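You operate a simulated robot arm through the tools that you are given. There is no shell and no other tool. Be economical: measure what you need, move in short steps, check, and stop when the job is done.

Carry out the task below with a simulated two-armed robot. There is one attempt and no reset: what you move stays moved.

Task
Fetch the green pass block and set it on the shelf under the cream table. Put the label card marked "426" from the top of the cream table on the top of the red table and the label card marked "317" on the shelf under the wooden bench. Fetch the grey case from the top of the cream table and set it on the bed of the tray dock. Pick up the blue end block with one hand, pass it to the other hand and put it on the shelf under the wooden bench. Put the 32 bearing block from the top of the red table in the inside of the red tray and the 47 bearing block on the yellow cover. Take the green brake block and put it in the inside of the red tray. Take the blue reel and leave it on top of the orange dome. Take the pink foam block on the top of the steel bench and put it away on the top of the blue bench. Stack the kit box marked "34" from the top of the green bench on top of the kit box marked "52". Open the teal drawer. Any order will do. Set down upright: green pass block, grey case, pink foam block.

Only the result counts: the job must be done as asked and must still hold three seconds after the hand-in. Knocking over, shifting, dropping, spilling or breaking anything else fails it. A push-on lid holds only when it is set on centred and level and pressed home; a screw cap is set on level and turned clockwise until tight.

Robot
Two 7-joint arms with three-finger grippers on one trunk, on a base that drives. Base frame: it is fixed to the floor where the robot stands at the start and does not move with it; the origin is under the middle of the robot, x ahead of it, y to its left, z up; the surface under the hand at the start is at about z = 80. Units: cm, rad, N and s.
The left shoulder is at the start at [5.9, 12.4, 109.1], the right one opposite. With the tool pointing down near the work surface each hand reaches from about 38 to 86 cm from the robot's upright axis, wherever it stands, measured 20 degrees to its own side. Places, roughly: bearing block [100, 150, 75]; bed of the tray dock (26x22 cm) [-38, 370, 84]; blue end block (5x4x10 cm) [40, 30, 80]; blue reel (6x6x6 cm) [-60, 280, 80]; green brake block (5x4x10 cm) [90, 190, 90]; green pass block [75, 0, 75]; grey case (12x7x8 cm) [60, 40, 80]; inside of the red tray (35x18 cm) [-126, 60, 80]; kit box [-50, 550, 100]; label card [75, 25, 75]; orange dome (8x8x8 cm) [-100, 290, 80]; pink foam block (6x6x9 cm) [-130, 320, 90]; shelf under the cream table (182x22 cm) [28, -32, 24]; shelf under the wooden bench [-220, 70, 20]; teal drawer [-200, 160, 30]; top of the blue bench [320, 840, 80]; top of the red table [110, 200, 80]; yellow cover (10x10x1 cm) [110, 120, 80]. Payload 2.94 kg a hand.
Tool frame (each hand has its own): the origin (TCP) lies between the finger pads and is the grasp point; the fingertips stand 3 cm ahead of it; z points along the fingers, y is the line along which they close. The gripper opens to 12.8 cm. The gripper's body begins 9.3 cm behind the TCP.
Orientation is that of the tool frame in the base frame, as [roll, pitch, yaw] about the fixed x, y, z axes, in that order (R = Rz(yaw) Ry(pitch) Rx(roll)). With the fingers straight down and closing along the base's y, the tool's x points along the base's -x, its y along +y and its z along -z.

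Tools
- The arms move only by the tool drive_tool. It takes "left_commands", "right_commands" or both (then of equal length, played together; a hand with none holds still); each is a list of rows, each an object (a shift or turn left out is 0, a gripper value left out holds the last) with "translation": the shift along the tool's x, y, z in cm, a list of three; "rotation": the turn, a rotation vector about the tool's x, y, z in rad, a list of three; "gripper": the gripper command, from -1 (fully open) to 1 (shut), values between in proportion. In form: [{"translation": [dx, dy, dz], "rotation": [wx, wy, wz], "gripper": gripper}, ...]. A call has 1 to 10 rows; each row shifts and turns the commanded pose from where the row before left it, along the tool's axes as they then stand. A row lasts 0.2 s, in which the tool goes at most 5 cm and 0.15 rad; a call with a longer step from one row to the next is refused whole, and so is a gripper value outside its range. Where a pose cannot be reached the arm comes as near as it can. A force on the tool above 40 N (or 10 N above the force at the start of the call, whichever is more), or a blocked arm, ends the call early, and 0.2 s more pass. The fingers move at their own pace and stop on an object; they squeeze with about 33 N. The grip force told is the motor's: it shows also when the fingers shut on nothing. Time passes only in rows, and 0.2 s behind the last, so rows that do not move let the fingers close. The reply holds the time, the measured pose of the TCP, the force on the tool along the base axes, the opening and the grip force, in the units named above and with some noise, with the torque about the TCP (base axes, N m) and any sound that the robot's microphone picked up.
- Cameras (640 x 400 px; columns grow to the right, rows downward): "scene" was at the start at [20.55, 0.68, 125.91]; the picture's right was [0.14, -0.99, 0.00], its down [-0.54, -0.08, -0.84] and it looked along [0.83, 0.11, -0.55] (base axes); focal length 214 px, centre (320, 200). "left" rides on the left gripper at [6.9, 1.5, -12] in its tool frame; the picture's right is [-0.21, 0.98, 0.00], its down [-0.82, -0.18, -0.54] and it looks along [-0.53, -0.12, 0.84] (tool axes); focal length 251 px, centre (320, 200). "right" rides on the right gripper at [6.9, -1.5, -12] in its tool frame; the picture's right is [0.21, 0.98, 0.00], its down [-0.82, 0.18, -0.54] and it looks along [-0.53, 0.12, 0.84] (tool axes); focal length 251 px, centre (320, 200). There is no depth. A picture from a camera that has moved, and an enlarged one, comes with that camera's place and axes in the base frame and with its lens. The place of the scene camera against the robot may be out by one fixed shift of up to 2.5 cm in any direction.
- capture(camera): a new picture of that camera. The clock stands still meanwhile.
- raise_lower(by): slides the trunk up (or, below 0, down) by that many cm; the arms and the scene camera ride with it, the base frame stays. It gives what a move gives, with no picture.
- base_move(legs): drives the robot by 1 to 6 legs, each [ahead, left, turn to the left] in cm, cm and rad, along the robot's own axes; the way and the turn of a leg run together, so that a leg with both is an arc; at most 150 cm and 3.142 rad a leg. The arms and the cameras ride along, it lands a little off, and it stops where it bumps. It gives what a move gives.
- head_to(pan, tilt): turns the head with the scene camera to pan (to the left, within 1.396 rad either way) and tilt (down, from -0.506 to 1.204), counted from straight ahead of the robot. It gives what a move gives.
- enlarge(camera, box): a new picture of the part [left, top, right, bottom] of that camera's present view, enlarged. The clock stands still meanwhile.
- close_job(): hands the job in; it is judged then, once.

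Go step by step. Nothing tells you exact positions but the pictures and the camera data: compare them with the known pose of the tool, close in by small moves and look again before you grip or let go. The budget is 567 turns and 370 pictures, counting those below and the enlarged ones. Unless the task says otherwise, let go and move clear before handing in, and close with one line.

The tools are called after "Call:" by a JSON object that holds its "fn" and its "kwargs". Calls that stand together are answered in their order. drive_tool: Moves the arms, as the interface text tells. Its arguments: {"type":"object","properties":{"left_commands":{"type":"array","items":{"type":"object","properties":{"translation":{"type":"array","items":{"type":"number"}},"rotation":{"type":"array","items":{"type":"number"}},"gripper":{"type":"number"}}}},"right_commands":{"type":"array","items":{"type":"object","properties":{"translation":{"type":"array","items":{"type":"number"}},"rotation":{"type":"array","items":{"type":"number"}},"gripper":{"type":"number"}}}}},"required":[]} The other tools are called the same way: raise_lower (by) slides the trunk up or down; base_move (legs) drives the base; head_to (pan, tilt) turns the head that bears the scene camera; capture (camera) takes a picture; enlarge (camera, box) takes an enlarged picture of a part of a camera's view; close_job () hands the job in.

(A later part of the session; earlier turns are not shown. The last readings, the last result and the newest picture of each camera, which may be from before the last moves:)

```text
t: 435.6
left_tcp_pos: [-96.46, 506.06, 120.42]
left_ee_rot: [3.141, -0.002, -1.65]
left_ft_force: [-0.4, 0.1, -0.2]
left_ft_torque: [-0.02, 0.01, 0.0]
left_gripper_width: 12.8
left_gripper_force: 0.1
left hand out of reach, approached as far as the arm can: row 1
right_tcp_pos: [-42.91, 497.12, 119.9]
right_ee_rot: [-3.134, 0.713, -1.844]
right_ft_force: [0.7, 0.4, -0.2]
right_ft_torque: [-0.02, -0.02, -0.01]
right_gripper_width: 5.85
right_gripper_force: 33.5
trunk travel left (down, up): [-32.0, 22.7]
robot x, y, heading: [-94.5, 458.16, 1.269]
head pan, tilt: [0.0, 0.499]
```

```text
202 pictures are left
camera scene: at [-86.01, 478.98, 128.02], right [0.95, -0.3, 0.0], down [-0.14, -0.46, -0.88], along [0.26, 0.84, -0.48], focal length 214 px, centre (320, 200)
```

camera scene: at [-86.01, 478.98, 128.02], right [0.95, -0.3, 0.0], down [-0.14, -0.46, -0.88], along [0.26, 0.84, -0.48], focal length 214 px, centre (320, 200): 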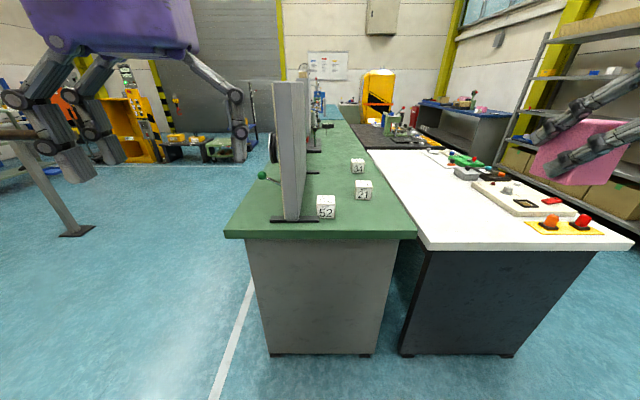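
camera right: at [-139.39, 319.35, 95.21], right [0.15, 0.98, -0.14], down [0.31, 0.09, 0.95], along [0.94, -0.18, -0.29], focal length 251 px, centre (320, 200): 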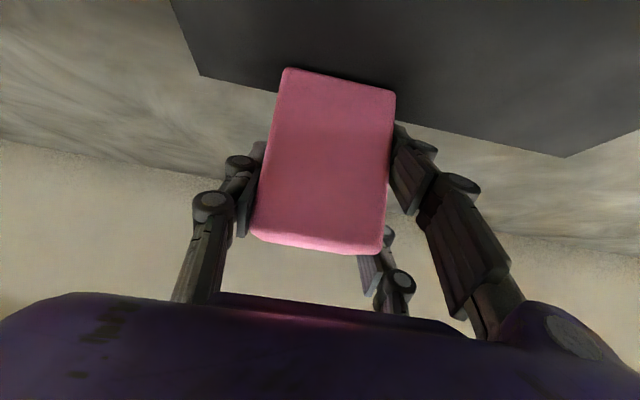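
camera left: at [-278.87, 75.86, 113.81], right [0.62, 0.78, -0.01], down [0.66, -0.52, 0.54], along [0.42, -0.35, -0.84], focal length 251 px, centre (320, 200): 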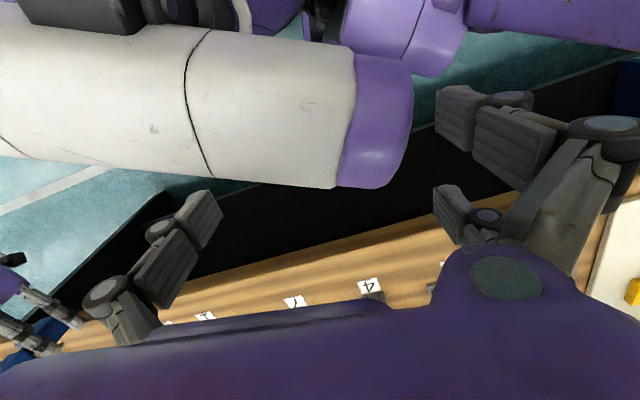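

I'll raise the trunk so the left arm clears the tall board, then drive closer and look with the left camera.

Call:
{"fn": "raise_lower", "kwargs": {"by": 14}}

Call:
{"fn": "base_move", "kwargs": {"legs": [[0, -24, 0], [48, 0, 0]]}}

Call:
{"fn": "capture", "kwargs": {"camera": "left"}}

Call:
{"fn": "capture", "kwargs": {"camera": "scene"}}

```text
t: 437.3
left_tcp_pos: [-96.49, 506.01, 134.4]
left_ee_rot: [3.141, -0.002, -1.65]
left_ft_force: [0.7, -0.5, 0.0]
left_ft_torque: [-0.01, 0.01, 0.0]
left_gripper_width: 12.82
left_gripper_force: 0.0
right_tcp_pos: [-42.89, 497.16, 134.04]
right_ee_rot: [-3.138, 0.713, -1.845]
right_ft_force: [0.0, -0.9, -0.6]
right_ft_torque: [0.0, 0.0, 0.0]
right_gripper_width: 5.85
right_gripper_force: 33.6
trunk travel left (down, up): [-46.0, 8.7]
robot x, y, heading: [-94.47, 457.86, 1.268]
head pan, tilt: [0.0, 0.499]
```

```text
t: 442.5
left_tcp_pos: [-59.55, 544.34, 134.49]
left_ee_rot: [3.141, 0.0, -1.643]
left_ft_force: [-0.1, -0.2, -0.4]
left_ft_torque: [0.01, 0.02, -0.01]
left_gripper_width: 12.76
left_gripper_force: 0.0
right_tcp_pos: [-5.93, 535.72, 133.97]
right_ee_rot: [-3.137, 0.716, -1.839]
right_ft_force: [-0.3, 0.1, -0.5]
right_ft_torque: [0.0, 0.01, -0.02]
right_gripper_width: 5.86
right_gripper_force: 33.1
trunk travel left (down, up): [-46.0, 8.7]
robot x, y, heading: [-56.87, 496.59, 1.272]
head pan, tilt: [0.0, 0.499]
```

```text
201 pictures are left
camera left: at [-61.49, 537.49, 146.42], right [-0.96, 0.29, 0.0], down [0.24, 0.81, 0.54], along [0.15, 0.52, -0.84], focal length 251 px, centre (320, 200)
```

left: 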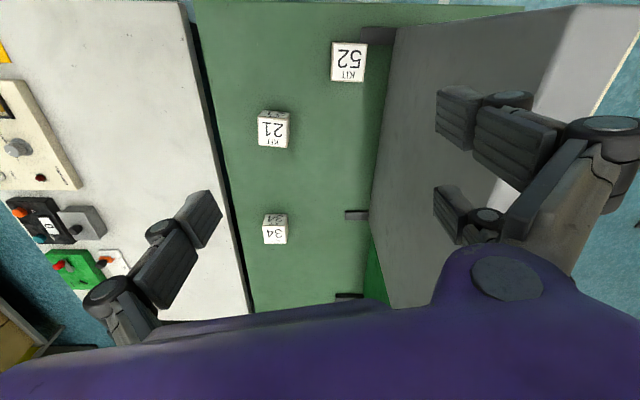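

```text
200 pictures are left
camera scene: at [-50.31, 512.93, 142.81], right [0.96, -0.29, 0.0], down [-0.14, -0.46, -0.88], along [0.26, 0.84, -0.48], focal length 214 px, centre (320, 200)
```

scene: 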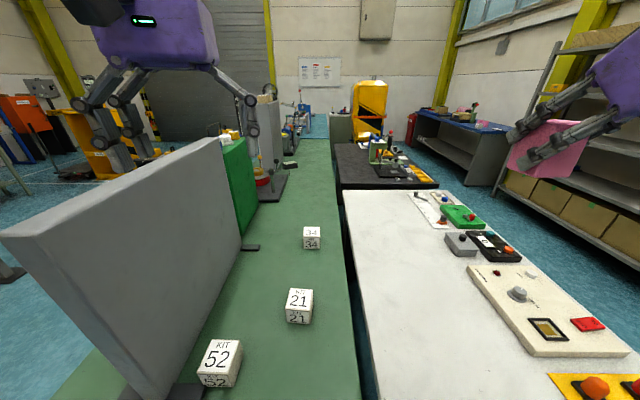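

The left camera gives box 34 at (-34.9, 580.9) and box 52 at (-66.2, 543), top z≈88.8. I'll align the left hand, tilt it for reach and move toward box 34.

Call:
{"fn": "drive_tool", "kwargs": {"left_commands": [{"rotation": [0, 0, 0.112]}, {"rotation": [0, 0, 0.112]}, {"rotation": [0, -0.15, 0]}, {"rotation": [0, -0.15, 0]}, {"rotation": [0, -0.15, 0]}]}}

Call:
{"fn": "drive_tool", "kwargs": {"left_commands": [{"translation": [-3.1, -1.28, 3.1]}, {"translation": [-3.1, -1.28, 3.1]}, {"translation": [-3.1, -1.28, 3.1]}, {"translation": [-3.1, -1.28, 3.1]}, {"translation": [-3.1, -1.28, 3.1]}, {"translation": [-3.1, -1.28, 3.1]}, {"translation": [-3.1, -1.28, 3.1]}, {"translation": [-3.1, -1.28, 3.1]}]}}

Call:
{"fn": "capture", "kwargs": {"camera": "scene"}}

```text
t: 443.7
left_tcp_pos: [-59.45, 544.22, 134.48]
left_ee_rot: [3.141, 0.452, -1.867]
left_ft_force: [-0.2, -0.8, -0.3]
left_ft_torque: [-0.03, -0.01, -0.02]
left_gripper_width: 12.78
left_gripper_force: 0.0
right_tcp_pos: [-6.01, 535.78, 134.06]
right_ee_rot: [-3.137, 0.715, -1.84]
right_ft_force: [0.0, -0.5, -0.4]
right_ft_torque: [-0.04, -0.02, 0.01]
right_gripper_width: 5.84
right_gripper_force: 32.9
trunk travel left (down, up): [-46.0, 8.7]
robot x, y, heading: [-57.4, 496.6, 1.273]
head pan, tilt: [0.0, 0.499]
```

```text
t: 445.5
left_tcp_pos: [-51.88, 558.4, 129.47]
left_ee_rot: [-3.141, 0.45, -1.867]
left_ft_force: [0.7, -1.5, -0.5]
left_ft_torque: [0.04, -0.01, 0.0]
left_gripper_width: 12.8
left_gripper_force: 0.0
left hand out of reach, approached as far as the arm can: row 4, 5, 6, 7, 8
right_tcp_pos: [-6.03, 535.82, 133.99]
right_ee_rot: [-3.137, 0.716, -1.84]
right_ft_force: [-0.3, 0.1, 0.3]
right_ft_torque: [-0.01, 0.02, 0.01]
right_gripper_width: 5.83
right_gripper_force: 33.4
trunk travel left (down, up): [-46.0, 8.7]
robot x, y, heading: [-57.7, 496.55, 1.272]
head pan, tilt: [0.0, 0.499]
```

```text
199 pictures are left
camera scene: at [-50.29, 512.97, 142.8], right [0.96, -0.29, 0.0], down [-0.14, -0.46, -0.88], along [0.26, 0.84, -0.48], focal length 214 px, centre (320, 200)
```

scene: 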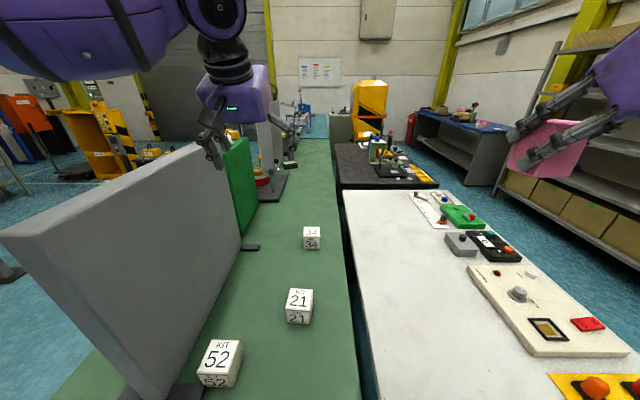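

The board makes box 34 awkward for the left arm, so I'll deliver the foam to the blue bench first (visible to the north-east) and do the boxes on the way back with the right hand. Backing off and looking east.

Call:
{"fn": "drive_tool", "kwargs": {"left_commands": [{"translation": [3.5, 0, -3]}, {"translation": [3.5, 0, -3]}, {"translation": [3.5, 0, 0]}, {"translation": [3.5, 0, 0]}]}}

Call:
{"fn": "base_move", "kwargs": {"legs": [[-40, 0, 0], [0, 0, -1.0]]}}

Call:
{"fn": "head_to", "kwargs": {"pan": 0, "tilt": 0.3}}

Call:
{"fn": "capture", "kwargs": {"camera": "scene"}}

```text
t: 446.5
left_tcp_pos: [-56.36, 543.65, 128.55]
left_ee_rot: [-3.139, 0.451, -1.868]
left_ft_force: [-0.8, -0.1, -0.1]
left_ft_torque: [0.05, -0.05, 0.01]
left_gripper_width: 12.78
left_gripper_force: 0.1
right_tcp_pos: [-6.02, 535.57, 133.95]
right_ee_rot: [-3.138, 0.718, -1.84]
right_ft_force: [-0.1, -0.1, -0.1]
right_ft_torque: [0.02, -0.03, 0.04]
right_gripper_width: 5.87
right_gripper_force: 33.1
trunk travel left (down, up): [-46.0, 8.7]
robot x, y, heading: [-57.33, 496.3, 1.274]
head pan, tilt: [0.0, 0.499]
```

```text
t: 451.5
left_tcp_pos: [-28.63, 483.25, 128.55]
left_ee_rot: [-3.141, 0.448, -2.864]
left_ft_force: [-0.2, 0.1, -0.1]
left_ft_torque: [-0.04, 0.01, 0.01]
left_gripper_width: 12.79
left_gripper_force: 0.0
right_tcp_pos: [-8.13, 436.54, 134.03]
right_ee_rot: [-3.137, 0.716, -2.836]
right_ft_force: [0.2, -0.2, 0.5]
right_ft_torque: [-0.01, 0.01, 0.0]
right_gripper_width: 5.86
right_gripper_force: 33.1
trunk travel left (down, up): [-46.0, 8.7]
robot x, y, heading: [-69.02, 457.92, 0.276]
head pan, tilt: [0.0, 0.499]
```

```text
t: 452.2
left_tcp_pos: [-28.6, 483.35, 128.47]
left_ee_rot: [-3.14, 0.45, -2.866]
left_ft_force: [0.2, 0.6, -0.7]
left_ft_torque: [0.01, 0.02, -0.01]
left_gripper_width: 12.79
left_gripper_force: 0.1
right_tcp_pos: [-8.05, 436.83, 134.08]
right_ee_rot: [-3.136, 0.717, -2.835]
right_ft_force: [1.5, -0.3, 0.2]
right_ft_torque: [0.0, 0.01, -0.01]
right_gripper_width: 5.87
right_gripper_force: 33.5
trunk travel left (down, up): [-46.0, 8.7]
robot x, y, heading: [-68.91, 458.31, 0.278]
head pan, tilt: [0.0, 0.3]
```

```text
198 pictures are left
camera scene: at [-50.0, 463.03, 144.63], right [0.27, -0.96, 0.0], down [-0.28, -0.08, -0.96], along [0.92, 0.26, -0.3], focal length 214 px, centre (320, 200)
```

scene: 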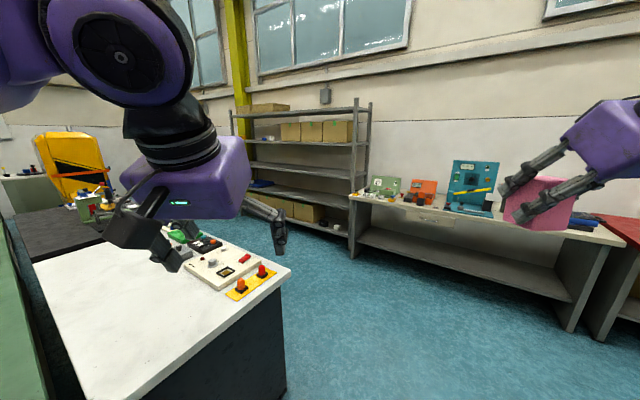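

The corridor east of the white table is open. I'll drive through it and north toward the blue bench.

Call:
{"fn": "base_move", "kwargs": {"legs": [[85, -20, 0], [85, -20, 0], [0, 0, 0.98], [150, 0, 0], [120, 0, 0]]}}

Call:
{"fn": "head_to", "kwargs": {"pan": -0.5, "tilt": 0.35}}

Call:
{"fn": "capture", "kwargs": {"camera": "scene"}}

```text
t: 476.3
left_tcp_pos: [183.32, 770.64, 128.53]
left_ee_rot: [-3.14, 0.448, -1.848]
left_ft_force: [0.3, 0.5, -0.2]
left_ft_torque: [0.03, -0.01, -0.05]
left_gripper_width: 12.79
left_gripper_force: 0.0
right_tcp_pos: [233.71, 763.71, 133.99]
right_ee_rot: [-3.137, 0.717, -1.819]
right_ft_force: [-0.9, -0.2, -0.7]
right_ft_torque: [0.0, 0.02, 0.01]
right_gripper_width: 5.88
right_gripper_force: 33.3
trunk travel left (down, up): [-46.0, 8.7]
robot x, y, heading: [182.75, 723.4, 1.294]
head pan, tilt: [0.0, 0.3]
```

```text
t: 477.2
left_tcp_pos: [183.29, 770.63, 128.66]
left_ee_rot: [3.141, 0.448, -1.847]
left_ft_force: [0.2, -0.3, 0.3]
left_ft_torque: [-0.01, 0.04, 0.01]
left_gripper_width: 12.81
left_gripper_force: 0.0
right_tcp_pos: [233.68, 763.61, 134.02]
right_ee_rot: [-3.136, 0.715, -1.818]
right_ft_force: [0.4, 0.0, -0.4]
right_ft_torque: [-0.02, -0.01, -0.01]
right_gripper_width: 5.86
right_gripper_force: 33.5
trunk travel left (down, up): [-46.0, 8.7]
robot x, y, heading: [182.91, 723.42, 1.296]
head pan, tilt: [-0.499, 0.351]
```

```text
197 pictures are left
camera scene: at [193.87, 737.78, 144.16], right [0.71, -0.7, 0.0], down [-0.24, -0.25, -0.94], along [0.66, 0.67, -0.34], focal length 214 px, centre (320, 200)
```

scene: 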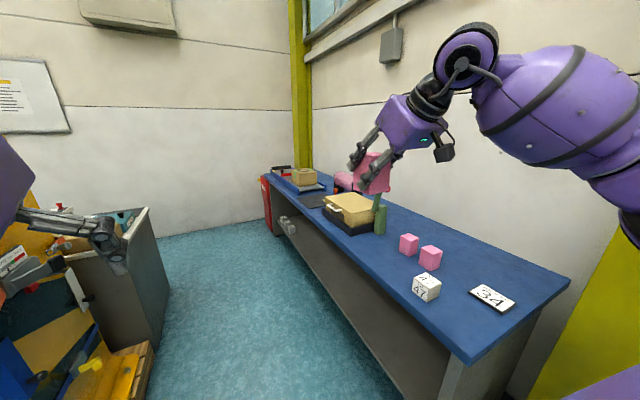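

The blue bench has a free spot at about (279, 776). I'll drive alongside it and turn to face it.

Call:
{"fn": "base_move", "kwargs": {"legs": [[82, -10, 0], [0, 0, -1.646]]}}

Call:
{"fn": "head_to", "kwargs": {"pan": -0.2, "tilt": 0.6}}

Call:
{"fn": "capture", "kwargs": {"camera": "scene"}}

```text
t: 485.6
left_tcp_pos: [262.45, 794.01, 128.55]
left_ee_rot: [-3.141, 0.448, 2.781]
left_ft_force: [-0.3, 0.4, 0.0]
left_ft_torque: [0.04, 0.01, 0.0]
left_gripper_width: 12.81
left_gripper_force: 0.1
right_tcp_pos: [251.25, 744.31, 133.95]
right_ee_rot: [-3.135, 0.716, 2.811]
right_ft_force: [0.4, -0.2, 0.0]
right_ft_torque: [-0.02, 0.0, 0.01]
right_gripper_width: 5.85
right_gripper_force: 32.7
trunk travel left (down, up): [-46.0, 8.7]
robot x, y, heading: [214.93, 798.27, -0.36]
head pan, tilt: [-0.499, 0.351]
```

```text
t: 486.4
left_tcp_pos: [262.4, 793.86, 128.5]
left_ee_rot: [3.141, 0.449, 2.779]
left_ft_force: [0.6, 0.1, 0.5]
left_ft_torque: [-0.03, 0.03, 0.0]
left_gripper_width: 12.78
left_gripper_force: 0.0
right_tcp_pos: [251.26, 744.25, 133.99]
right_ee_rot: [-3.136, 0.715, 2.808]
right_ft_force: [-0.4, 0.2, 0.3]
right_ft_torque: [0.0, -0.03, -0.02]
right_gripper_width: 5.89
right_gripper_force: 32.9
trunk travel left (down, up): [-46.0, 8.7]
robot x, y, heading: [215.48, 798.36, -0.359]
head pan, tilt: [-0.201, 0.6]
```

```text
196 pictures are left
camera scene: at [232.48, 790.09, 141.89], right [-0.53, -0.85, 0.0], down [-0.48, 0.3, -0.83], along [0.7, -0.44, -0.56], focal length 214 px, centre (320, 200)
```

scene: 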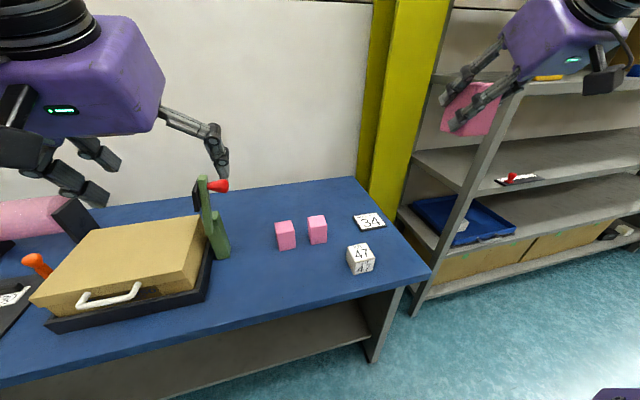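

Call:
{"fn": "base_move", "kwargs": {"legs": [[0, 38.3, 0], [10, 0, 0]]}}

Call:
{"fn": "raise_lower", "kwargs": {"by": -12}}

Call:
{"fn": "capture", "kwargs": {"camera": "right"}}

```text
t: 491.0
left_tcp_pos: [285.02, 826.33, 128.57]
left_ee_rot: [3.141, 0.451, 2.781]
left_ft_force: [-1.0, 0.2, 0.2]
left_ft_torque: [0.0, 0.0, 0.0]
left_gripper_width: 12.79
left_gripper_force: 0.0
right_tcp_pos: [273.98, 776.72, 134.1]
right_ee_rot: [-3.137, 0.717, 2.814]
right_ft_force: [0.5, 0.5, -0.9]
right_ft_torque: [0.01, 0.0, 0.02]
right_gripper_width: 5.87
right_gripper_force: 32.9
trunk travel left (down, up): [-46.0, 8.7]
robot x, y, heading: [237.5, 830.53, -0.356]
head pan, tilt: [-0.201, 0.6]
```

```text
t: 492.5
left_tcp_pos: [285.0, 826.43, 116.6]
left_ee_rot: [-3.141, 0.449, 2.784]
left_ft_force: [-0.9, -0.5, -0.1]
left_ft_torque: [0.01, 0.0, 0.03]
left_gripper_width: 12.79
left_gripper_force: 0.1
right_tcp_pos: [274.07, 776.72, 122.07]
right_ee_rot: [-3.137, 0.717, 2.812]
right_ft_force: [0.0, -0.2, 0.4]
right_ft_torque: [0.03, -0.02, 0.01]
right_gripper_width: 5.84
right_gripper_force: 32.9
trunk travel left (down, up): [-34.0, 20.7]
robot x, y, heading: [237.63, 829.94, -0.361]
head pan, tilt: [-0.201, 0.6]
```

```text
195 pictures are left
camera right: at [261.16, 779.5, 126.58], right [0.17, 0.98, -0.15], down [0.31, 0.09, 0.95], along [0.94, -0.2, -0.29], focal length 251 px, centre (320, 200)
```

right: 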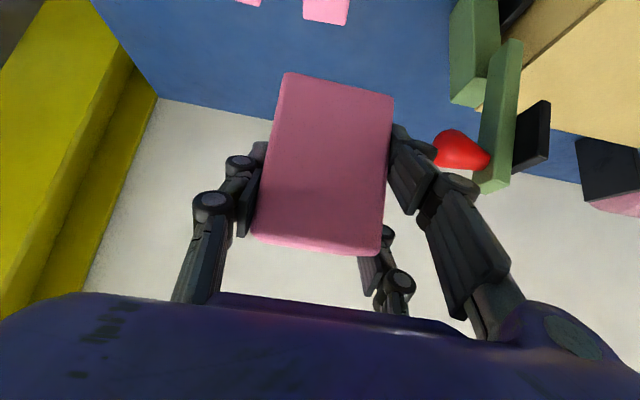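

Call:
{"fn": "drive_tool", "kwargs": {"right_commands": [{"translation": [2.6, 0, 3.0]}, {"translation": [2.6, 0, 3.0]}, {"translation": [2.6, 0, 3.0]}, {"translation": [2.6, 0, 3.0]}, {"translation": [2.6, 0, 3.0]}, {"translation": [2.6, 0, 3.0]}, {"translation": [2.6, 0, 3.0]}, {"translation": [1.3, 0, 1.5]}]}}

Call:
{"fn": "capture", "kwargs": {"camera": "scene"}}

```text
t: 494.3
left_tcp_pos: [284.97, 826.32, 116.63]
left_ee_rot: [3.141, 0.449, 2.783]
left_ft_force: [-0.1, -0.3, 0.3]
left_ft_torque: [0.01, 0.02, 0.0]
left_gripper_width: 12.81
left_gripper_force: 0.0
right_tcp_pos: [273.98, 776.53, 92.26]
right_ee_rot: [-3.137, 0.717, 2.814]
right_ft_force: [-0.1, 0.5, 0.1]
right_ft_torque: [0.01, 0.01, -0.01]
right_gripper_width: 5.86
right_gripper_force: 33.2
trunk travel left (down, up): [-34.0, 20.7]
robot x, y, heading: [238.04, 830.0, -0.353]
head pan, tilt: [-0.201, 0.6]
```

```text
194 pictures are left
camera scene: at [258.95, 820.87, 129.07], right [-0.53, -0.85, 0.0], down [-0.48, 0.3, -0.83], along [0.7, -0.44, -0.56], focal length 214 px, centre (320, 200)
```

scene: 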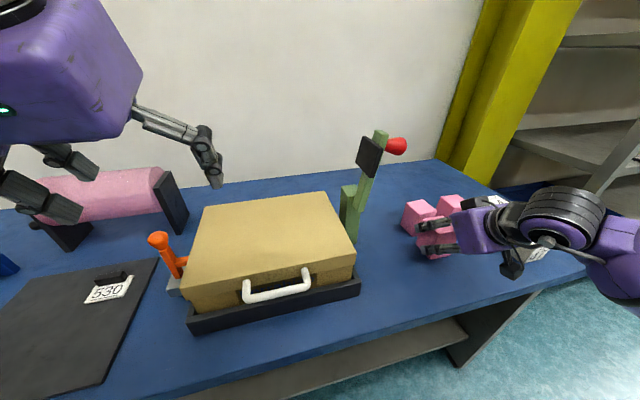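

Call:
{"fn": "drive_tool", "kwargs": {"right_commands": [{"translation": [1.3, 0, 1.5]}, {"translation": [0.5, 0, 0.57]}, {"translation": [0.26, 0, 0.3]}, {"translation": [0.26, 0, 0.3]}, {"translation": [0.26, 0, 0.3]}, {"translation": [0.26, 0, 0.3]}, {"translation": [0.26, 0, 0.3]}, {"translation": [0.26, 0, 0.3]}]}}

```text
t: 495.0
left_tcp_pos: [285.01, 826.33, 116.65]
left_ee_rot: [-3.141, 0.45, 2.784]
left_ft_force: [-0.6, -0.7, 0.5]
left_ft_torque: [0.05, 0.03, 0.01]
left_gripper_width: 12.79
left_gripper_force: 0.0
right_tcp_pos: [274.22, 776.51, 90.31]
right_ee_rot: [-3.131, 0.741, 2.819]
right_ft_force: [-11.4, 4.6, 18.4]
right_ft_torque: [0.12, -0.07, 0.1]
right_gripper_width: 5.87
right_gripper_force: 32.4
trunk travel left (down, up): [-34.0, 20.7]
robot x, y, heading: [237.8, 830.19, -0.357]
head pan, tilt: [-0.201, 0.6]
stopped in row 3 (right hand): the force on the tool passed its limit at 45 N (the readings are from after the stop); the commanded pose is now the measured one
```

The foam has touched the bench. I'm releasing and backing out along the tool axis.

Call:
{"fn": "drive_tool", "kwargs": {"right_commands": [{"gripper": 0}, {"gripper": -0.3}, {"gripper": -0.4}, {"translation": [0, 0, -3]}, {"translation": [0, 0, -4]}, {"translation": [0, 0, -4]}]}}

Call:
{"fn": "capture", "kwargs": {"camera": "right"}}

```text
t: 496.4
left_tcp_pos: [284.9, 826.29, 116.62]
left_ee_rot: [-3.141, 0.45, 2.784]
left_ft_force: [-0.3, -0.1, -0.1]
left_ft_torque: [-0.01, -0.01, 0.01]
left_gripper_width: 12.82
left_gripper_force: 0.0
right_tcp_pos: [267.21, 778.91, 98.21]
right_ee_rot: [-3.133, 0.733, 2.818]
right_ft_force: [-0.5, 0.4, -0.2]
right_ft_torque: [0.01, -0.02, -0.01]
right_gripper_width: 8.97
right_gripper_force: 0.1
trunk travel left (down, up): [-34.0, 20.7]
robot x, y, heading: [237.76, 830.06, -0.353]
head pan, tilt: [-0.201, 0.6]
```

```text
193 pictures are left
camera right: at [254.35, 781.77, 102.48], right [0.17, 0.97, -0.15], down [0.3, 0.1, 0.95], along [0.94, -0.2, -0.27], focal length 251 px, centre (320, 200)
```

right: 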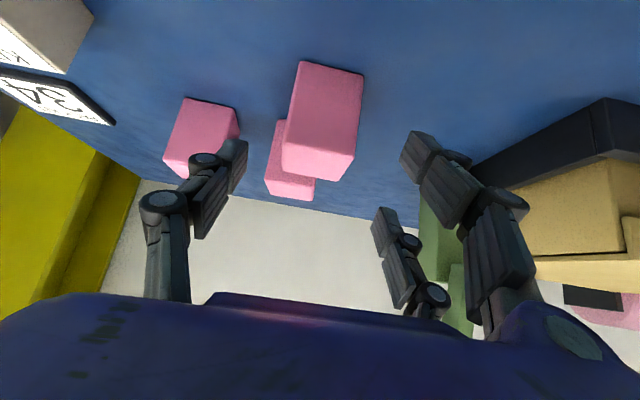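

The foam block stands upright on the blue bench. I'll lift clear, retrace the path and return to the green bench, this time using the right hand for the boxes.

Call:
{"fn": "drive_tool", "kwargs": {"right_commands": [{"translation": [-2, 0, -4]}, {"translation": [-3, 0, -3.5]}, {"translation": [-3, 0, -3.5]}, {"translation": [-3, 0, -3.5]}, {"translation": [-3, 0, -3.5]}]}}

Call:
{"fn": "base_move", "kwargs": {"legs": [[-10, -38, 0], [0, 0, 1.625], [-100, 8, 0], [-150, 0, 0], [-100, 0, 0]]}}

Call:
{"fn": "base_move", "kwargs": {"legs": [[-15, 93, 0], [-20, 93, 0]]}}

Call:
{"fn": "head_to", "kwargs": {"pan": 0, "tilt": 0.5}}

Call:
{"fn": "capture", "kwargs": {"camera": "scene"}}

```text
t: 497.6
left_tcp_pos: [285.1, 826.37, 116.63]
left_ee_rot: [-3.142, 0.449, 2.784]
left_ft_force: [1.0, 0.1, -0.2]
left_ft_torque: [-0.03, 0.01, -0.01]
left_gripper_width: 12.78
left_gripper_force: 0.2
right_tcp_pos: [265.71, 779.61, 121.18]
right_ee_rot: [-3.13, 0.73, 2.817]
right_ft_force: [-0.3, 0.7, -0.7]
right_ft_torque: [-0.03, 0.0, 0.03]
right_gripper_width: 8.93
right_gripper_force: 0.1
trunk travel left (down, up): [-34.0, 20.7]
robot x, y, heading: [237.64, 830.14, -0.359]
head pan, tilt: [-0.201, 0.6]
```

```text
t: 522.1
left_tcp_pos: [95.78, 517.27, 116.51]
left_ee_rot: [-3.141, 0.448, -1.925]
left_ft_force: [0.0, 0.0, -1.1]
left_ft_torque: [0.0, -0.04, 0.02]
left_gripper_width: 12.82
left_gripper_force: 0.0
right_tcp_pos: [142.63, 498.22, 121.06]
right_ee_rot: [-3.131, 0.734, -1.891]
right_ft_force: [0.7, 0.4, -0.2]
right_ft_torque: [0.02, 0.01, 0.0]
right_gripper_width: 8.96
right_gripper_force: 0.1
trunk travel left (down, up): [-34.0, 20.7]
robot x, y, heading: [91.9, 469.95, 1.216]
head pan, tilt: [-0.201, 0.6]
```

```text
t: 527.5
left_tcp_pos: [39.51, 527.38, 116.76]
left_ee_rot: [-3.141, 0.45, -1.93]
left_ft_force: [-0.1, 0.0, -0.3]
left_ft_torque: [0.02, 0.07, 0.02]
left_gripper_width: 12.8
left_gripper_force: 0.0
right_tcp_pos: [86.33, 508.09, 121.07]
right_ee_rot: [-3.133, 0.734, -1.897]
right_ft_force: [1.1, -0.4, 0.1]
right_ft_torque: [-0.03, -0.01, 0.02]
right_gripper_width: 8.96
right_gripper_force: 0.1
trunk travel left (down, up): [-34.0, 20.7]
robot x, y, heading: [35.57, 480.32, 1.213]
head pan, tilt: [-0.201, 0.6]
stopped in leg 1: the robot was blocked; the commanded pose is now the measured one
```

```text
t: 528.2
left_tcp_pos: [39.41, 527.39, 116.59]
left_ee_rot: [3.141, 0.45, -1.927]
left_ft_force: [-0.7, 0.9, -0.3]
left_ft_torque: [0.02, 0.02, 0.0]
left_gripper_width: 12.8
left_gripper_force: 0.3
right_tcp_pos: [86.15, 507.97, 121.07]
right_ee_rot: [-3.131, 0.732, -1.896]
right_ft_force: [0.6, -0.2, 0.0]
right_ft_torque: [0.0, -0.01, -0.03]
right_gripper_width: 8.98
right_gripper_force: 0.0
trunk travel left (down, up): [-34.0, 20.7]
robot x, y, heading: [35.52, 480.05, 1.212]
head pan, tilt: [0.0, 0.499]
```

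```text
192 pictures are left
camera scene: at [44.9, 500.22, 129.98], right [0.94, -0.35, 0.0], down [-0.17, -0.45, -0.88], along [0.31, 0.82, -0.48], focal length 214 px, centre (320, 200)
```

scene: 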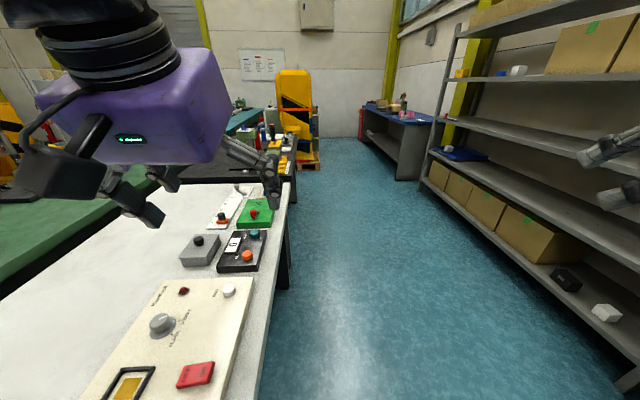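

The base grazed the white table's end. I'll back off and then slide left.

Call:
{"fn": "base_move", "kwargs": {"legs": [[-42, 0, 0], [0, 108, 0], [0, 0, 0.055]]}}

Call:
{"fn": "capture", "kwargs": {"camera": "scene"}}

```text
t: 540.5
left_tcp_pos: [-78.42, 524.81, 116.56]
left_ee_rot: [-3.142, 0.451, -1.866]
left_ft_force: [0.1, 0.1, 0.1]
left_ft_torque: [-0.04, 0.03, -0.03]
left_gripper_width: 12.79
left_gripper_force: 0.0
right_tcp_pos: [-30.61, 508.65, 121.1]
right_ee_rot: [-3.131, 0.732, -1.83]
right_ft_force: [-0.1, -0.5, 0.0]
right_ft_torque: [0.03, -0.01, -0.02]
right_gripper_width: 8.96
right_gripper_force: 0.1
trunk travel left (down, up): [-34.0, 20.7]
robot x, y, heading: [-79.17, 477.07, 1.28]
head pan, tilt: [0.0, 0.499]
```

```text
191 pictures are left
camera scene: at [-71.23, 498.01, 129.98], right [0.96, -0.29, 0.0], down [-0.14, -0.46, -0.88], along [0.25, 0.84, -0.48], focal length 214 px, centre (320, 200)
```

scene: 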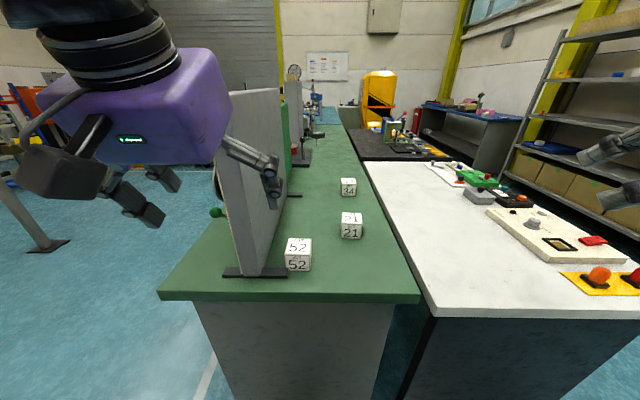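

I'll tuck the left hand back and to the left, away from the board, set the right hand's tilt to 0.45, and approach.

Call:
{"fn": "drive_tool", "kwargs": {"left_commands": [{"translation": [1.7, 3.84, -2.4]}, {"translation": [1.7, 3.84, -2.4]}, {"translation": [1.7, 3.84, -2.4]}, {"translation": [1.7, 3.84, -2.4]}, {"translation": [1.7, 3.84, -2.4]}, {"translation": [1.7, 3.84, -2.4]}, {"translation": [1.7, 3.84, -2.4]}], "right_commands": [{"rotation": [0, 0.14, 0], "gripper": -1}, {"rotation": [0, 0.14, 0]}, {}, {}, {}, {}, {}]}}

Call:
{"fn": "base_move", "kwargs": {"legs": [[28, 6, 0]]}}

Call:
{"fn": "capture", "kwargs": {"camera": "right"}}

Call:
{"fn": "capture", "kwargs": {"camera": "scene"}}

```text
t: 542.3
left_tcp_pos: [-107.71, 512.99, 130.39]
left_ee_rot: [-3.083, 0.774, -1.917]
left_ft_force: [0.6, -0.3, -0.4]
left_ft_torque: [-0.04, 0.05, 0.02]
left_gripper_width: 12.8
left_gripper_force: 0.1
left hand out of reach, approached as far as the arm can: row 5
right_tcp_pos: [-30.37, 508.86, 121.0]
right_ee_rot: [-3.135, 0.452, -1.832]
right_ft_force: [0.3, 0.9, -0.1]
right_ft_torque: [-0.02, 0.04, 0.01]
right_gripper_width: 12.79
right_gripper_force: 0.0
trunk travel left (down, up): [-34.0, 20.7]
robot x, y, heading: [-79.81, 477.41, 1.278]
head pan, tilt: [0.0, 0.499]
stopped in row 7 (left hand): the arm was blocked; the commanded pose is now the measured one
```

```text
t: 544.2
left_tcp_pos: [-105.81, 541.11, 130.22]
left_ee_rot: [-3.08, 0.774, -1.914]
left_ft_force: [-0.2, -0.1, 0.0]
left_ft_torque: [-0.03, -0.02, -0.04]
left_gripper_width: 12.82
left_gripper_force: 0.0
right_tcp_pos: [-28.45, 537.05, 121.06]
right_ee_rot: [-3.134, 0.454, -1.831]
right_ft_force: [0.3, 0.4, 0.5]
right_ft_torque: [-0.01, -0.03, -0.02]
right_gripper_width: 12.8
right_gripper_force: 0.1
trunk travel left (down, up): [-34.0, 20.7]
robot x, y, heading: [-77.3, 505.78, 1.281]
head pan, tilt: [0.0, 0.499]
```

```text
190 pictures are left
camera right: at [-29.98, 525.57, 128.87], right [-0.99, 0.07, -0.1], down [-0.05, 0.53, 0.84], along [0.11, 0.84, -0.53], focal length 251 px, centre (320, 200)
```

right: 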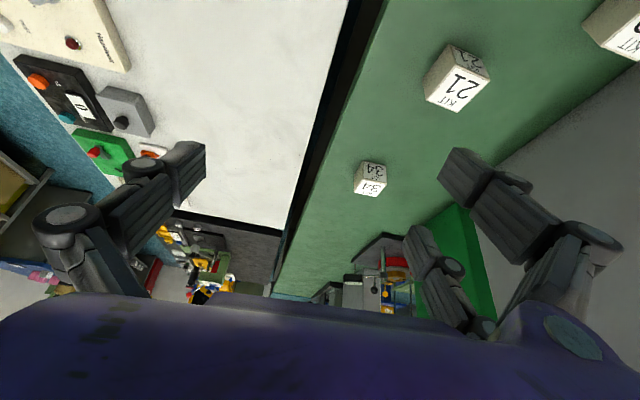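

```text
189 pictures are left
camera scene: at [-69.11, 526.27, 129.98], right [0.96, -0.29, 0.0], down [-0.14, -0.46, -0.88], along [0.25, 0.84, -0.48], focal length 214 px, centre (320, 200)
```

scene: 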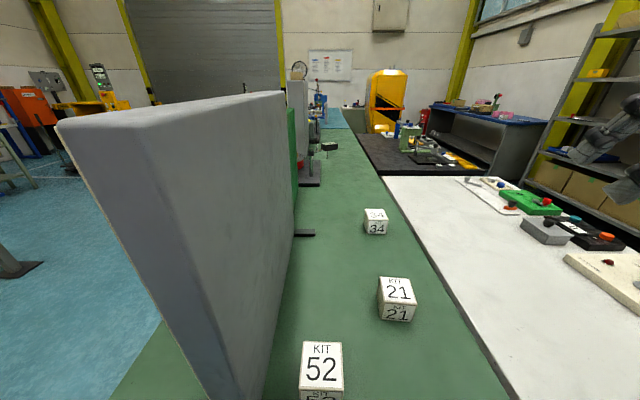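

The box top triangulates to z≈90.6, so the bench is at about 84, and box 34 is at (-35.7, 579.5). I'm moving the right hand above it.

Call:
{"fn": "drive_tool", "kwargs": {"right_commands": [{"translation": [-2.71, 1.8, 3.22]}, {"translation": [-2.71, 1.8, 3.22]}, {"translation": [-2.71, 1.8, 3.22]}, {"translation": [-2.71, 1.8, 3.22]}, {"translation": [-2.71, 1.8, 3.22]}, {"translation": [-2.71, 1.8, 3.22]}, {"translation": [-2.71, 1.8, 3.22]}, {"translation": [-2.71, 1.8, 3.22]}, {"translation": [-2.71, 1.8, 3.22]}, {"translation": [-2.71, 1.8, 3.22]}]}}

Call:
{"fn": "capture", "kwargs": {"camera": "right"}}

```text
t: 546.4
left_tcp_pos: [-105.81, 541.13, 130.31]
left_ee_rot: [-3.08, 0.775, -1.914]
left_ft_force: [-0.3, -0.3, -0.2]
left_ft_torque: [-0.03, 0.0, -0.03]
left_gripper_width: 12.79
left_gripper_force: 0.1
right_tcp_pos: [-34.26, 571.58, 106.99]
right_ee_rot: [-3.134, 0.455, -1.835]
right_ft_force: [0.8, -0.9, 0.2]
right_ft_torque: [-0.01, 0.0, -0.01]
right_gripper_width: 12.82
right_gripper_force: 0.0
right hand out of reach, approached as far as the arm can: row 9, 10
trunk travel left (down, up): [-34.0, 20.7]
robot x, y, heading: [-77.37, 505.4, 1.279]
head pan, tilt: [0.0, 0.499]
```

```text
188 pictures are left
camera right: at [-35.81, 560.16, 114.75], right [-0.99, 0.07, -0.1], down [-0.05, 0.53, 0.85], along [0.12, 0.84, -0.52], focal length 251 px, centre (320, 200)
```

right: 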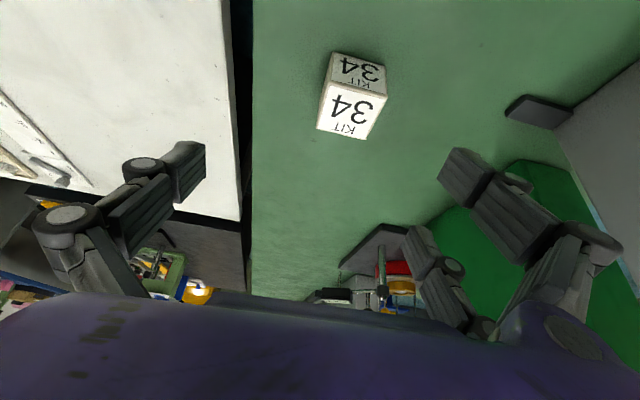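

Call:
{"fn": "base_move", "kwargs": {"legs": [[6, 1, 0]]}}

```text
t: 547.6
left_tcp_pos: [-105.09, 546.13, 130.29]
left_ee_rot: [-3.081, 0.772, -1.923]
left_ft_force: [0.1, 0.4, 0.6]
left_ft_torque: [0.07, -0.02, 0.02]
left_gripper_width: 12.78
left_gripper_force: 0.1
right_tcp_pos: [-33.38, 576.36, 106.78]
right_ee_rot: [-3.131, 0.454, -1.836]
right_ft_force: [0.6, -0.3, 0.3]
right_ft_torque: [0.06, -0.01, 0.02]
right_gripper_width: 12.8
right_gripper_force: 0.0
trunk travel left (down, up): [-34.0, 20.7]
robot x, y, heading: [-76.41, 510.82, 1.274]
head pan, tilt: [0.0, 0.499]
stopped in leg 1: the robot was blocked; the commanded pose is now the measured one
```

Call:
{"fn": "drive_tool", "kwargs": {"right_commands": [{"rotation": [-0.04, 0, -0.081]}, {"translation": [1.4, 0.59, 4.27]}, {"translation": [1.4, 0.59, 4.27]}, {"translation": [1.4, 0.59, 4.27]}, {"translation": [1.0, 0.59, 3.3]}]}}

Call:
{"fn": "capture", "kwargs": {"camera": "right"}}

```text
t: 548.8
left_tcp_pos: [-105.06, 546.46, 130.05]
left_ee_rot: [-3.082, 0.77, -1.919]
left_ft_force: [0.9, -0.1, 0.4]
left_ft_torque: [-0.01, 0.01, 0.01]
left_gripper_width: 12.84
left_gripper_force: 0.1
right_tcp_pos: [-33.29, 576.55, 93.27]
right_ee_rot: [-3.133, 0.45, -1.749]
right_ft_force: [0.3, 0.3, -0.4]
right_ft_torque: [-0.01, 0.02, -0.02]
right_gripper_width: 12.78
right_gripper_force: 0.1
right hand out of reach, approached as far as the arm can: row 2, 3, 4, 5
trunk travel left (down, up): [-34.0, 20.7]
robot x, y, heading: [-76.48, 510.96, 1.278]
head pan, tilt: [0.0, 0.499]
```

```text
187 pictures are left
camera right: at [-33.91, 565.2, 101.13], right [-0.99, -0.02, -0.1], down [-0.09, 0.53, 0.84], along [0.04, 0.85, -0.53], focal length 251 px, centre (320, 200)
```

right: 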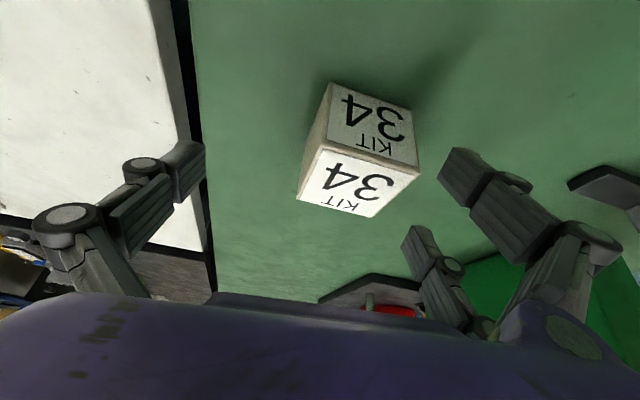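

Still about 3 cm short. Lowering the trunk leans the shoulders forward, so I'll raise the hand and lower the trunk.

Call:
{"fn": "drive_tool", "kwargs": {"right_commands": [{"translation": [-1.9, 0, -3.8]}, {"translation": [-1.9, 0, -3.8]}, {"translation": [-1.9, 0, -3.8]}]}}

Call:
{"fn": "raise_lower", "kwargs": {"by": -16}}

Call:
{"fn": "drive_tool", "kwargs": {"right_commands": [{"translation": [-1.2, 0.8, 0.6]}, {"translation": [-1.2, 0.8, 0.6]}, {"translation": [-1.2, 0.8, 0.6]}]}}

Call:
{"fn": "capture", "kwargs": {"camera": "right"}}

```text
t: 549.6
left_tcp_pos: [-105.04, 546.31, 130.22]
left_ee_rot: [-3.08, 0.772, -1.921]
left_ft_force: [-0.1, -0.6, -0.2]
left_ft_torque: [-0.02, 0.01, 0.0]
left_gripper_width: 12.79
left_gripper_force: 0.0
right_tcp_pos: [-33.5, 576.73, 106.11]
right_ee_rot: [-3.13, 0.452, -1.747]
right_ft_force: [0.5, -0.7, -0.2]
right_ft_torque: [0.04, -0.03, -0.01]
right_gripper_width: 12.8
right_gripper_force: 0.0
trunk travel left (down, up): [-34.0, 20.7]
robot x, y, heading: [-76.58, 511.16, 1.273]
head pan, tilt: [0.0, 0.499]
```

```text
t: 551.4
left_tcp_pos: [-104.74, 547.4, 113.68]
left_ee_rot: [-3.078, 0.75, -1.919]
left_ft_force: [-0.5, -0.1, 0.1]
left_ft_torque: [0.02, -0.01, -0.04]
left_gripper_width: 12.79
left_gripper_force: 0.0
right_tcp_pos: [-33.46, 576.75, 90.26]
right_ee_rot: [-3.133, 0.45, -1.747]
right_ft_force: [-0.6, 0.3, -0.3]
right_ft_torque: [0.02, 0.01, 0.02]
right_gripper_width: 12.78
right_gripper_force: 0.0
trunk travel left (down, up): [-18.0, 36.7]
robot x, y, heading: [-76.63, 510.54, 1.278]
head pan, tilt: [0.0, 0.499]
```

```text
t: 552.2
left_tcp_pos: [-104.73, 547.45, 113.5]
left_ee_rot: [-3.079, 0.749, -1.917]
left_ft_force: [-0.5, 0.1, -0.1]
left_ft_torque: [0.04, 0.02, 0.02]
left_gripper_width: 12.81
left_gripper_force: 0.0
right_tcp_pos: [-34.66, 580.54, 90.07]
right_ee_rot: [-3.131, 0.452, -1.75]
right_ft_force: [0.1, -1.2, 0.1]
right_ft_torque: [0.01, 0.01, 0.01]
right_gripper_width: 12.81
right_gripper_force: 0.1
right hand out of reach, approached as far as the arm can: row 3
trunk travel left (down, up): [-18.0, 36.7]
robot x, y, heading: [-76.66, 510.78, 1.274]
head pan, tilt: [0.0, 0.499]
```

```text
186 pictures are left
camera right: at [-35.3, 569.01, 97.95], right [-0.99, -0.01, -0.1], down [-0.09, 0.53, 0.84], along [0.04, 0.85, -0.53], focal length 251 px, centre (320, 200)
```

right: 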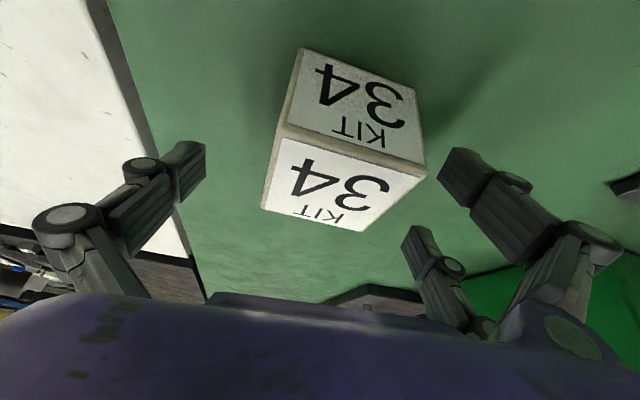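

Call:
{"fn": "drive_tool", "kwargs": {"right_commands": [{"translation": [2.24, 0.4, 0]}, {"translation": [0.2, 0, 0.5]}, {"gripper": 0.2}, {"gripper": 1}, {"gripper": 1}]}}

Call:
{"fn": "capture", "kwargs": {"camera": "right"}}

```text
t: 553.4
left_tcp_pos: [-105.06, 547.24, 113.57]
left_ee_rot: [-3.076, 0.752, -1.918]
left_ft_force: [0.3, 0.4, 0.2]
left_ft_torque: [-0.01, -0.02, 0.03]
left_gripper_width: 12.79
left_gripper_force: 0.1
right_tcp_pos: [-35.87, 578.64, 89.21]
right_ee_rot: [-3.136, 0.458, -1.745]
right_ft_force: [-8.6, 1.6, 20.5]
right_ft_torque: [-0.1, 1.12, -0.06]
right_gripper_width: 6.56
right_gripper_force: 32.9
trunk travel left (down, up): [-18.0, 36.7]
robot x, y, heading: [-76.45, 510.86, 1.274]
head pan, tilt: [0.0, 0.499]
```

```text
185 pictures are left
camera right: at [-36.43, 567.06, 96.89], right [-0.99, -0.02, -0.1], down [-0.09, 0.52, 0.85], along [0.04, 0.85, -0.52], focal length 251 px, centre (320, 200)
```

right: 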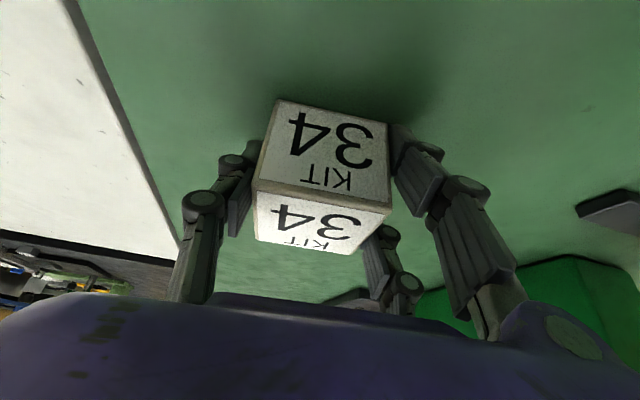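

Box 34 is gripped (6.56 cm). I'm lifting it and moving the base back so it comes over box 52.

Call:
{"fn": "drive_tool", "kwargs": {"right_commands": [{"translation": [-1.76, 0, -3.6]}, {"translation": [-1.76, 0, -3.6]}, {"translation": [-1.76, 0, -3.6]}, {"translation": [-1.76, 0, -3.6]}, {"translation": [-1.76, 0, -3.6]}]}}

Call:
{"fn": "base_move", "kwargs": {"legs": [[-25.5, 18.3, 0]]}}

Call:
{"fn": "capture", "kwargs": {"camera": "scene"}}

```text
t: 554.6
left_tcp_pos: [-104.77, 547.57, 113.43]
left_ee_rot: [-3.079, 0.749, -1.918]
left_ft_force: [0.8, 1.2, -1.1]
left_ft_torque: [-0.01, 0.01, -0.02]
left_gripper_width: 12.76
left_gripper_force: 0.2
right_tcp_pos: [-34.3, 577.73, 103.4]
right_ee_rot: [-3.134, 0.449, -1.751]
right_ft_force: [0.9, 0.6, -4.0]
right_ft_torque: [-0.05, 0.0, 0.05]
right_gripper_width: 6.52
right_gripper_force: 32.8
right hand out of reach, approached as far as the arm can: row 4, 5
trunk travel left (down, up): [-18.0, 36.7]
robot x, y, heading: [-76.29, 510.72, 1.278]
head pan, tilt: [0.0, 0.499]
```

```text
t: 556.9
left_tcp_pos: [-129.92, 528.51, 113.66]
left_ee_rot: [-3.078, 0.75, -1.917]
left_ft_force: [0.7, 0.5, -0.2]
left_ft_torque: [0.04, 0.0, 0.04]
left_gripper_width: 12.79
left_gripper_force: 0.1
right_tcp_pos: [-59.44, 559.05, 103.54]
right_ee_rot: [-3.133, 0.451, -1.746]
right_ft_force: [0.4, -0.4, -3.7]
right_ft_torque: [-0.02, 0.0, -0.01]
right_gripper_width: 6.58
right_gripper_force: 32.8
trunk travel left (down, up): [-18.0, 36.7]
robot x, y, heading: [-101.83, 491.91, 1.282]
head pan, tilt: [0.0, 0.499]
```

```text
184 pictures are left
camera scene: at [-92.21, 516.95, 113.34], right [0.96, -0.29, 0.0], down [-0.14, -0.46, -0.88], along [0.25, 0.84, -0.48], focal length 214 px, centre (320, 200)
```

scene: 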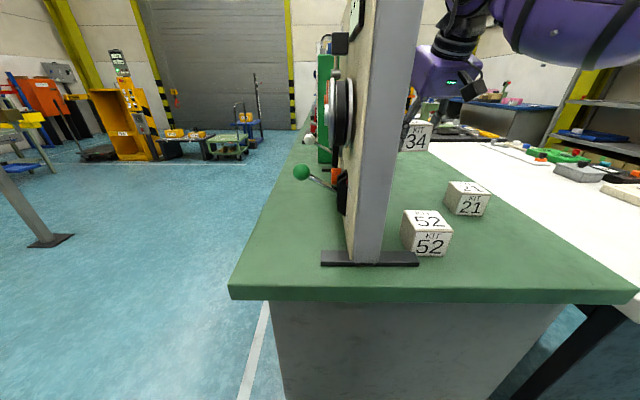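

I'll bring the box closer to box 52 and use the right camera to align.

Call:
{"fn": "drive_tool", "kwargs": {"right_commands": [{"translation": [4.2, 1.4, -2.4]}, {"translation": [4.2, 1.4, -2.4]}, {"translation": [4.2, 1.4, -2.4]}]}}

Call:
{"fn": "capture", "kwargs": {"camera": "right"}}

Call:
{"fn": "enlarge", "kwargs": {"camera": "scene", "box": [320, 80, 560, 280]}}

```text
refused: row 1 steps farther than a row can; nothing moved
```

```text
183 pictures are left
camera right: at [-60.11, 547.46, 111.26], right [-0.99, -0.01, -0.1], down [-0.09, 0.53, 0.84], along [0.04, 0.85, -0.53], focal length 251 px, centre (320, 200)
```

right: 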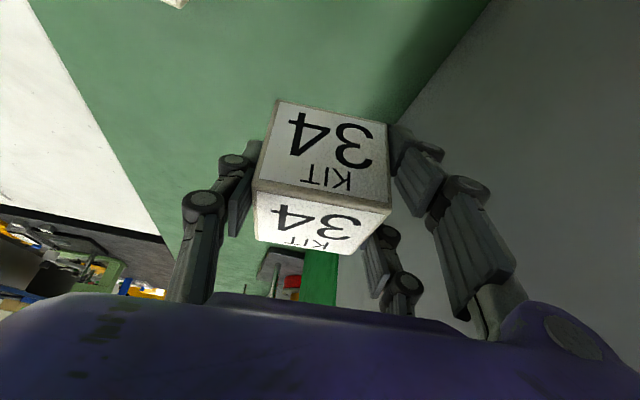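

```text
2.00 times, centred on (440, 180) of scene
camera zoom: at [-92.21, 516.95, 113.34], right [0.96, -0.29, 0.0], down [-0.14, -0.46, -0.88], along [0.25, 0.84, -0.48], focal length 429 px, centre (80, 240)
```

zoom: 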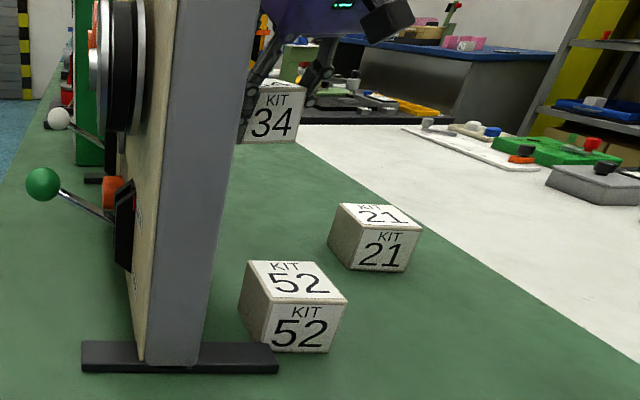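

Call:
{"fn": "drive_tool", "kwargs": {"right_commands": [{"translation": [3.83, 1.07, -2.23]}, {"translation": [3.83, 1.07, -2.23]}, {"translation": [3.83, 1.07, -2.23]}]}}

Call:
{"fn": "capture", "kwargs": {"camera": "right"}}

```text
t: 557.7
left_tcp_pos: [-129.7, 528.37, 113.62]
left_ee_rot: [-3.079, 0.751, -1.918]
left_ft_force: [0.3, -0.8, 0.3]
left_ft_torque: [0.02, 0.0, 0.03]
left_gripper_width: 12.8
left_gripper_force: 0.0
right_tcp_pos: [-64.91, 546.41, 104.67]
right_ee_rot: [-3.134, 0.452, -1.749]
right_ft_force: [0.7, -0.2, -3.1]
right_ft_torque: [0.02, 0.02, 0.02]
right_gripper_width: 6.56
right_gripper_force: 33.3
trunk travel left (down, up): [-18.0, 36.7]
robot x, y, heading: [-101.85, 491.66, 1.281]
head pan, tilt: [0.0, 0.499]
```

```text
181 pictures are left
camera right: at [-65.54, 534.85, 112.52], right [-0.99, -0.01, -0.1], down [-0.09, 0.53, 0.84], along [0.04, 0.85, -0.53], focal length 251 px, centre (320, 200)
```

right: 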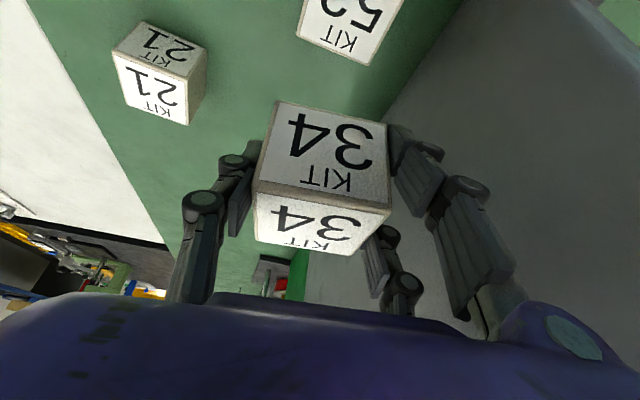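

Box 52's centre is at (-65.6, 543.1). I'll rotate slightly to match and move just above it.

Call:
{"fn": "drive_tool", "kwargs": {"right_commands": [{"rotation": [0.054, 0, 0.112]}, {"translation": [3.49, -0.15, 2.2]}, {"translation": [3.49, -0.15, 2.2]}]}}

Call:
{"fn": "enlarge", "kwargs": {"camera": "scene", "box": [320, 80, 560, 280]}}

```text
t: 558.5
left_tcp_pos: [-129.78, 528.51, 113.7]
left_ee_rot: [-3.08, 0.749, -1.918]
left_ft_force: [-0.2, -0.6, -0.6]
left_ft_torque: [-0.01, 0.03, 0.01]
left_gripper_width: 12.79
left_gripper_force: 0.1
right_tcp_pos: [-65.7, 542.34, 97.45]
right_ee_rot: [-3.134, 0.453, -1.872]
right_ft_force: [-0.1, 0.4, -2.5]
right_ft_torque: [-0.04, -0.02, 0.01]
right_gripper_width: 6.56
right_gripper_force: 33.5
trunk travel left (down, up): [-18.0, 36.7]
robot x, y, heading: [-101.62, 491.7, 1.277]
head pan, tilt: [0.0, 0.499]
```

```text
2.00 times, centred on (440, 180) of scene
camera zoom: at [-92.18, 516.94, 113.34], right [0.96, -0.29, 0.0], down [-0.14, -0.46, -0.88], along [0.25, 0.84, -0.48], focal length 429 px, centre (80, 240)
```

zoom: 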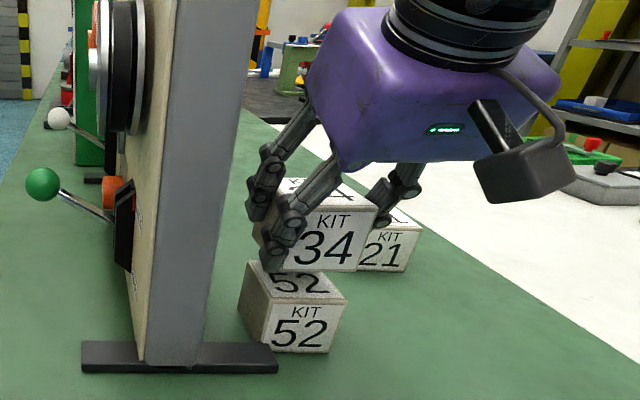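

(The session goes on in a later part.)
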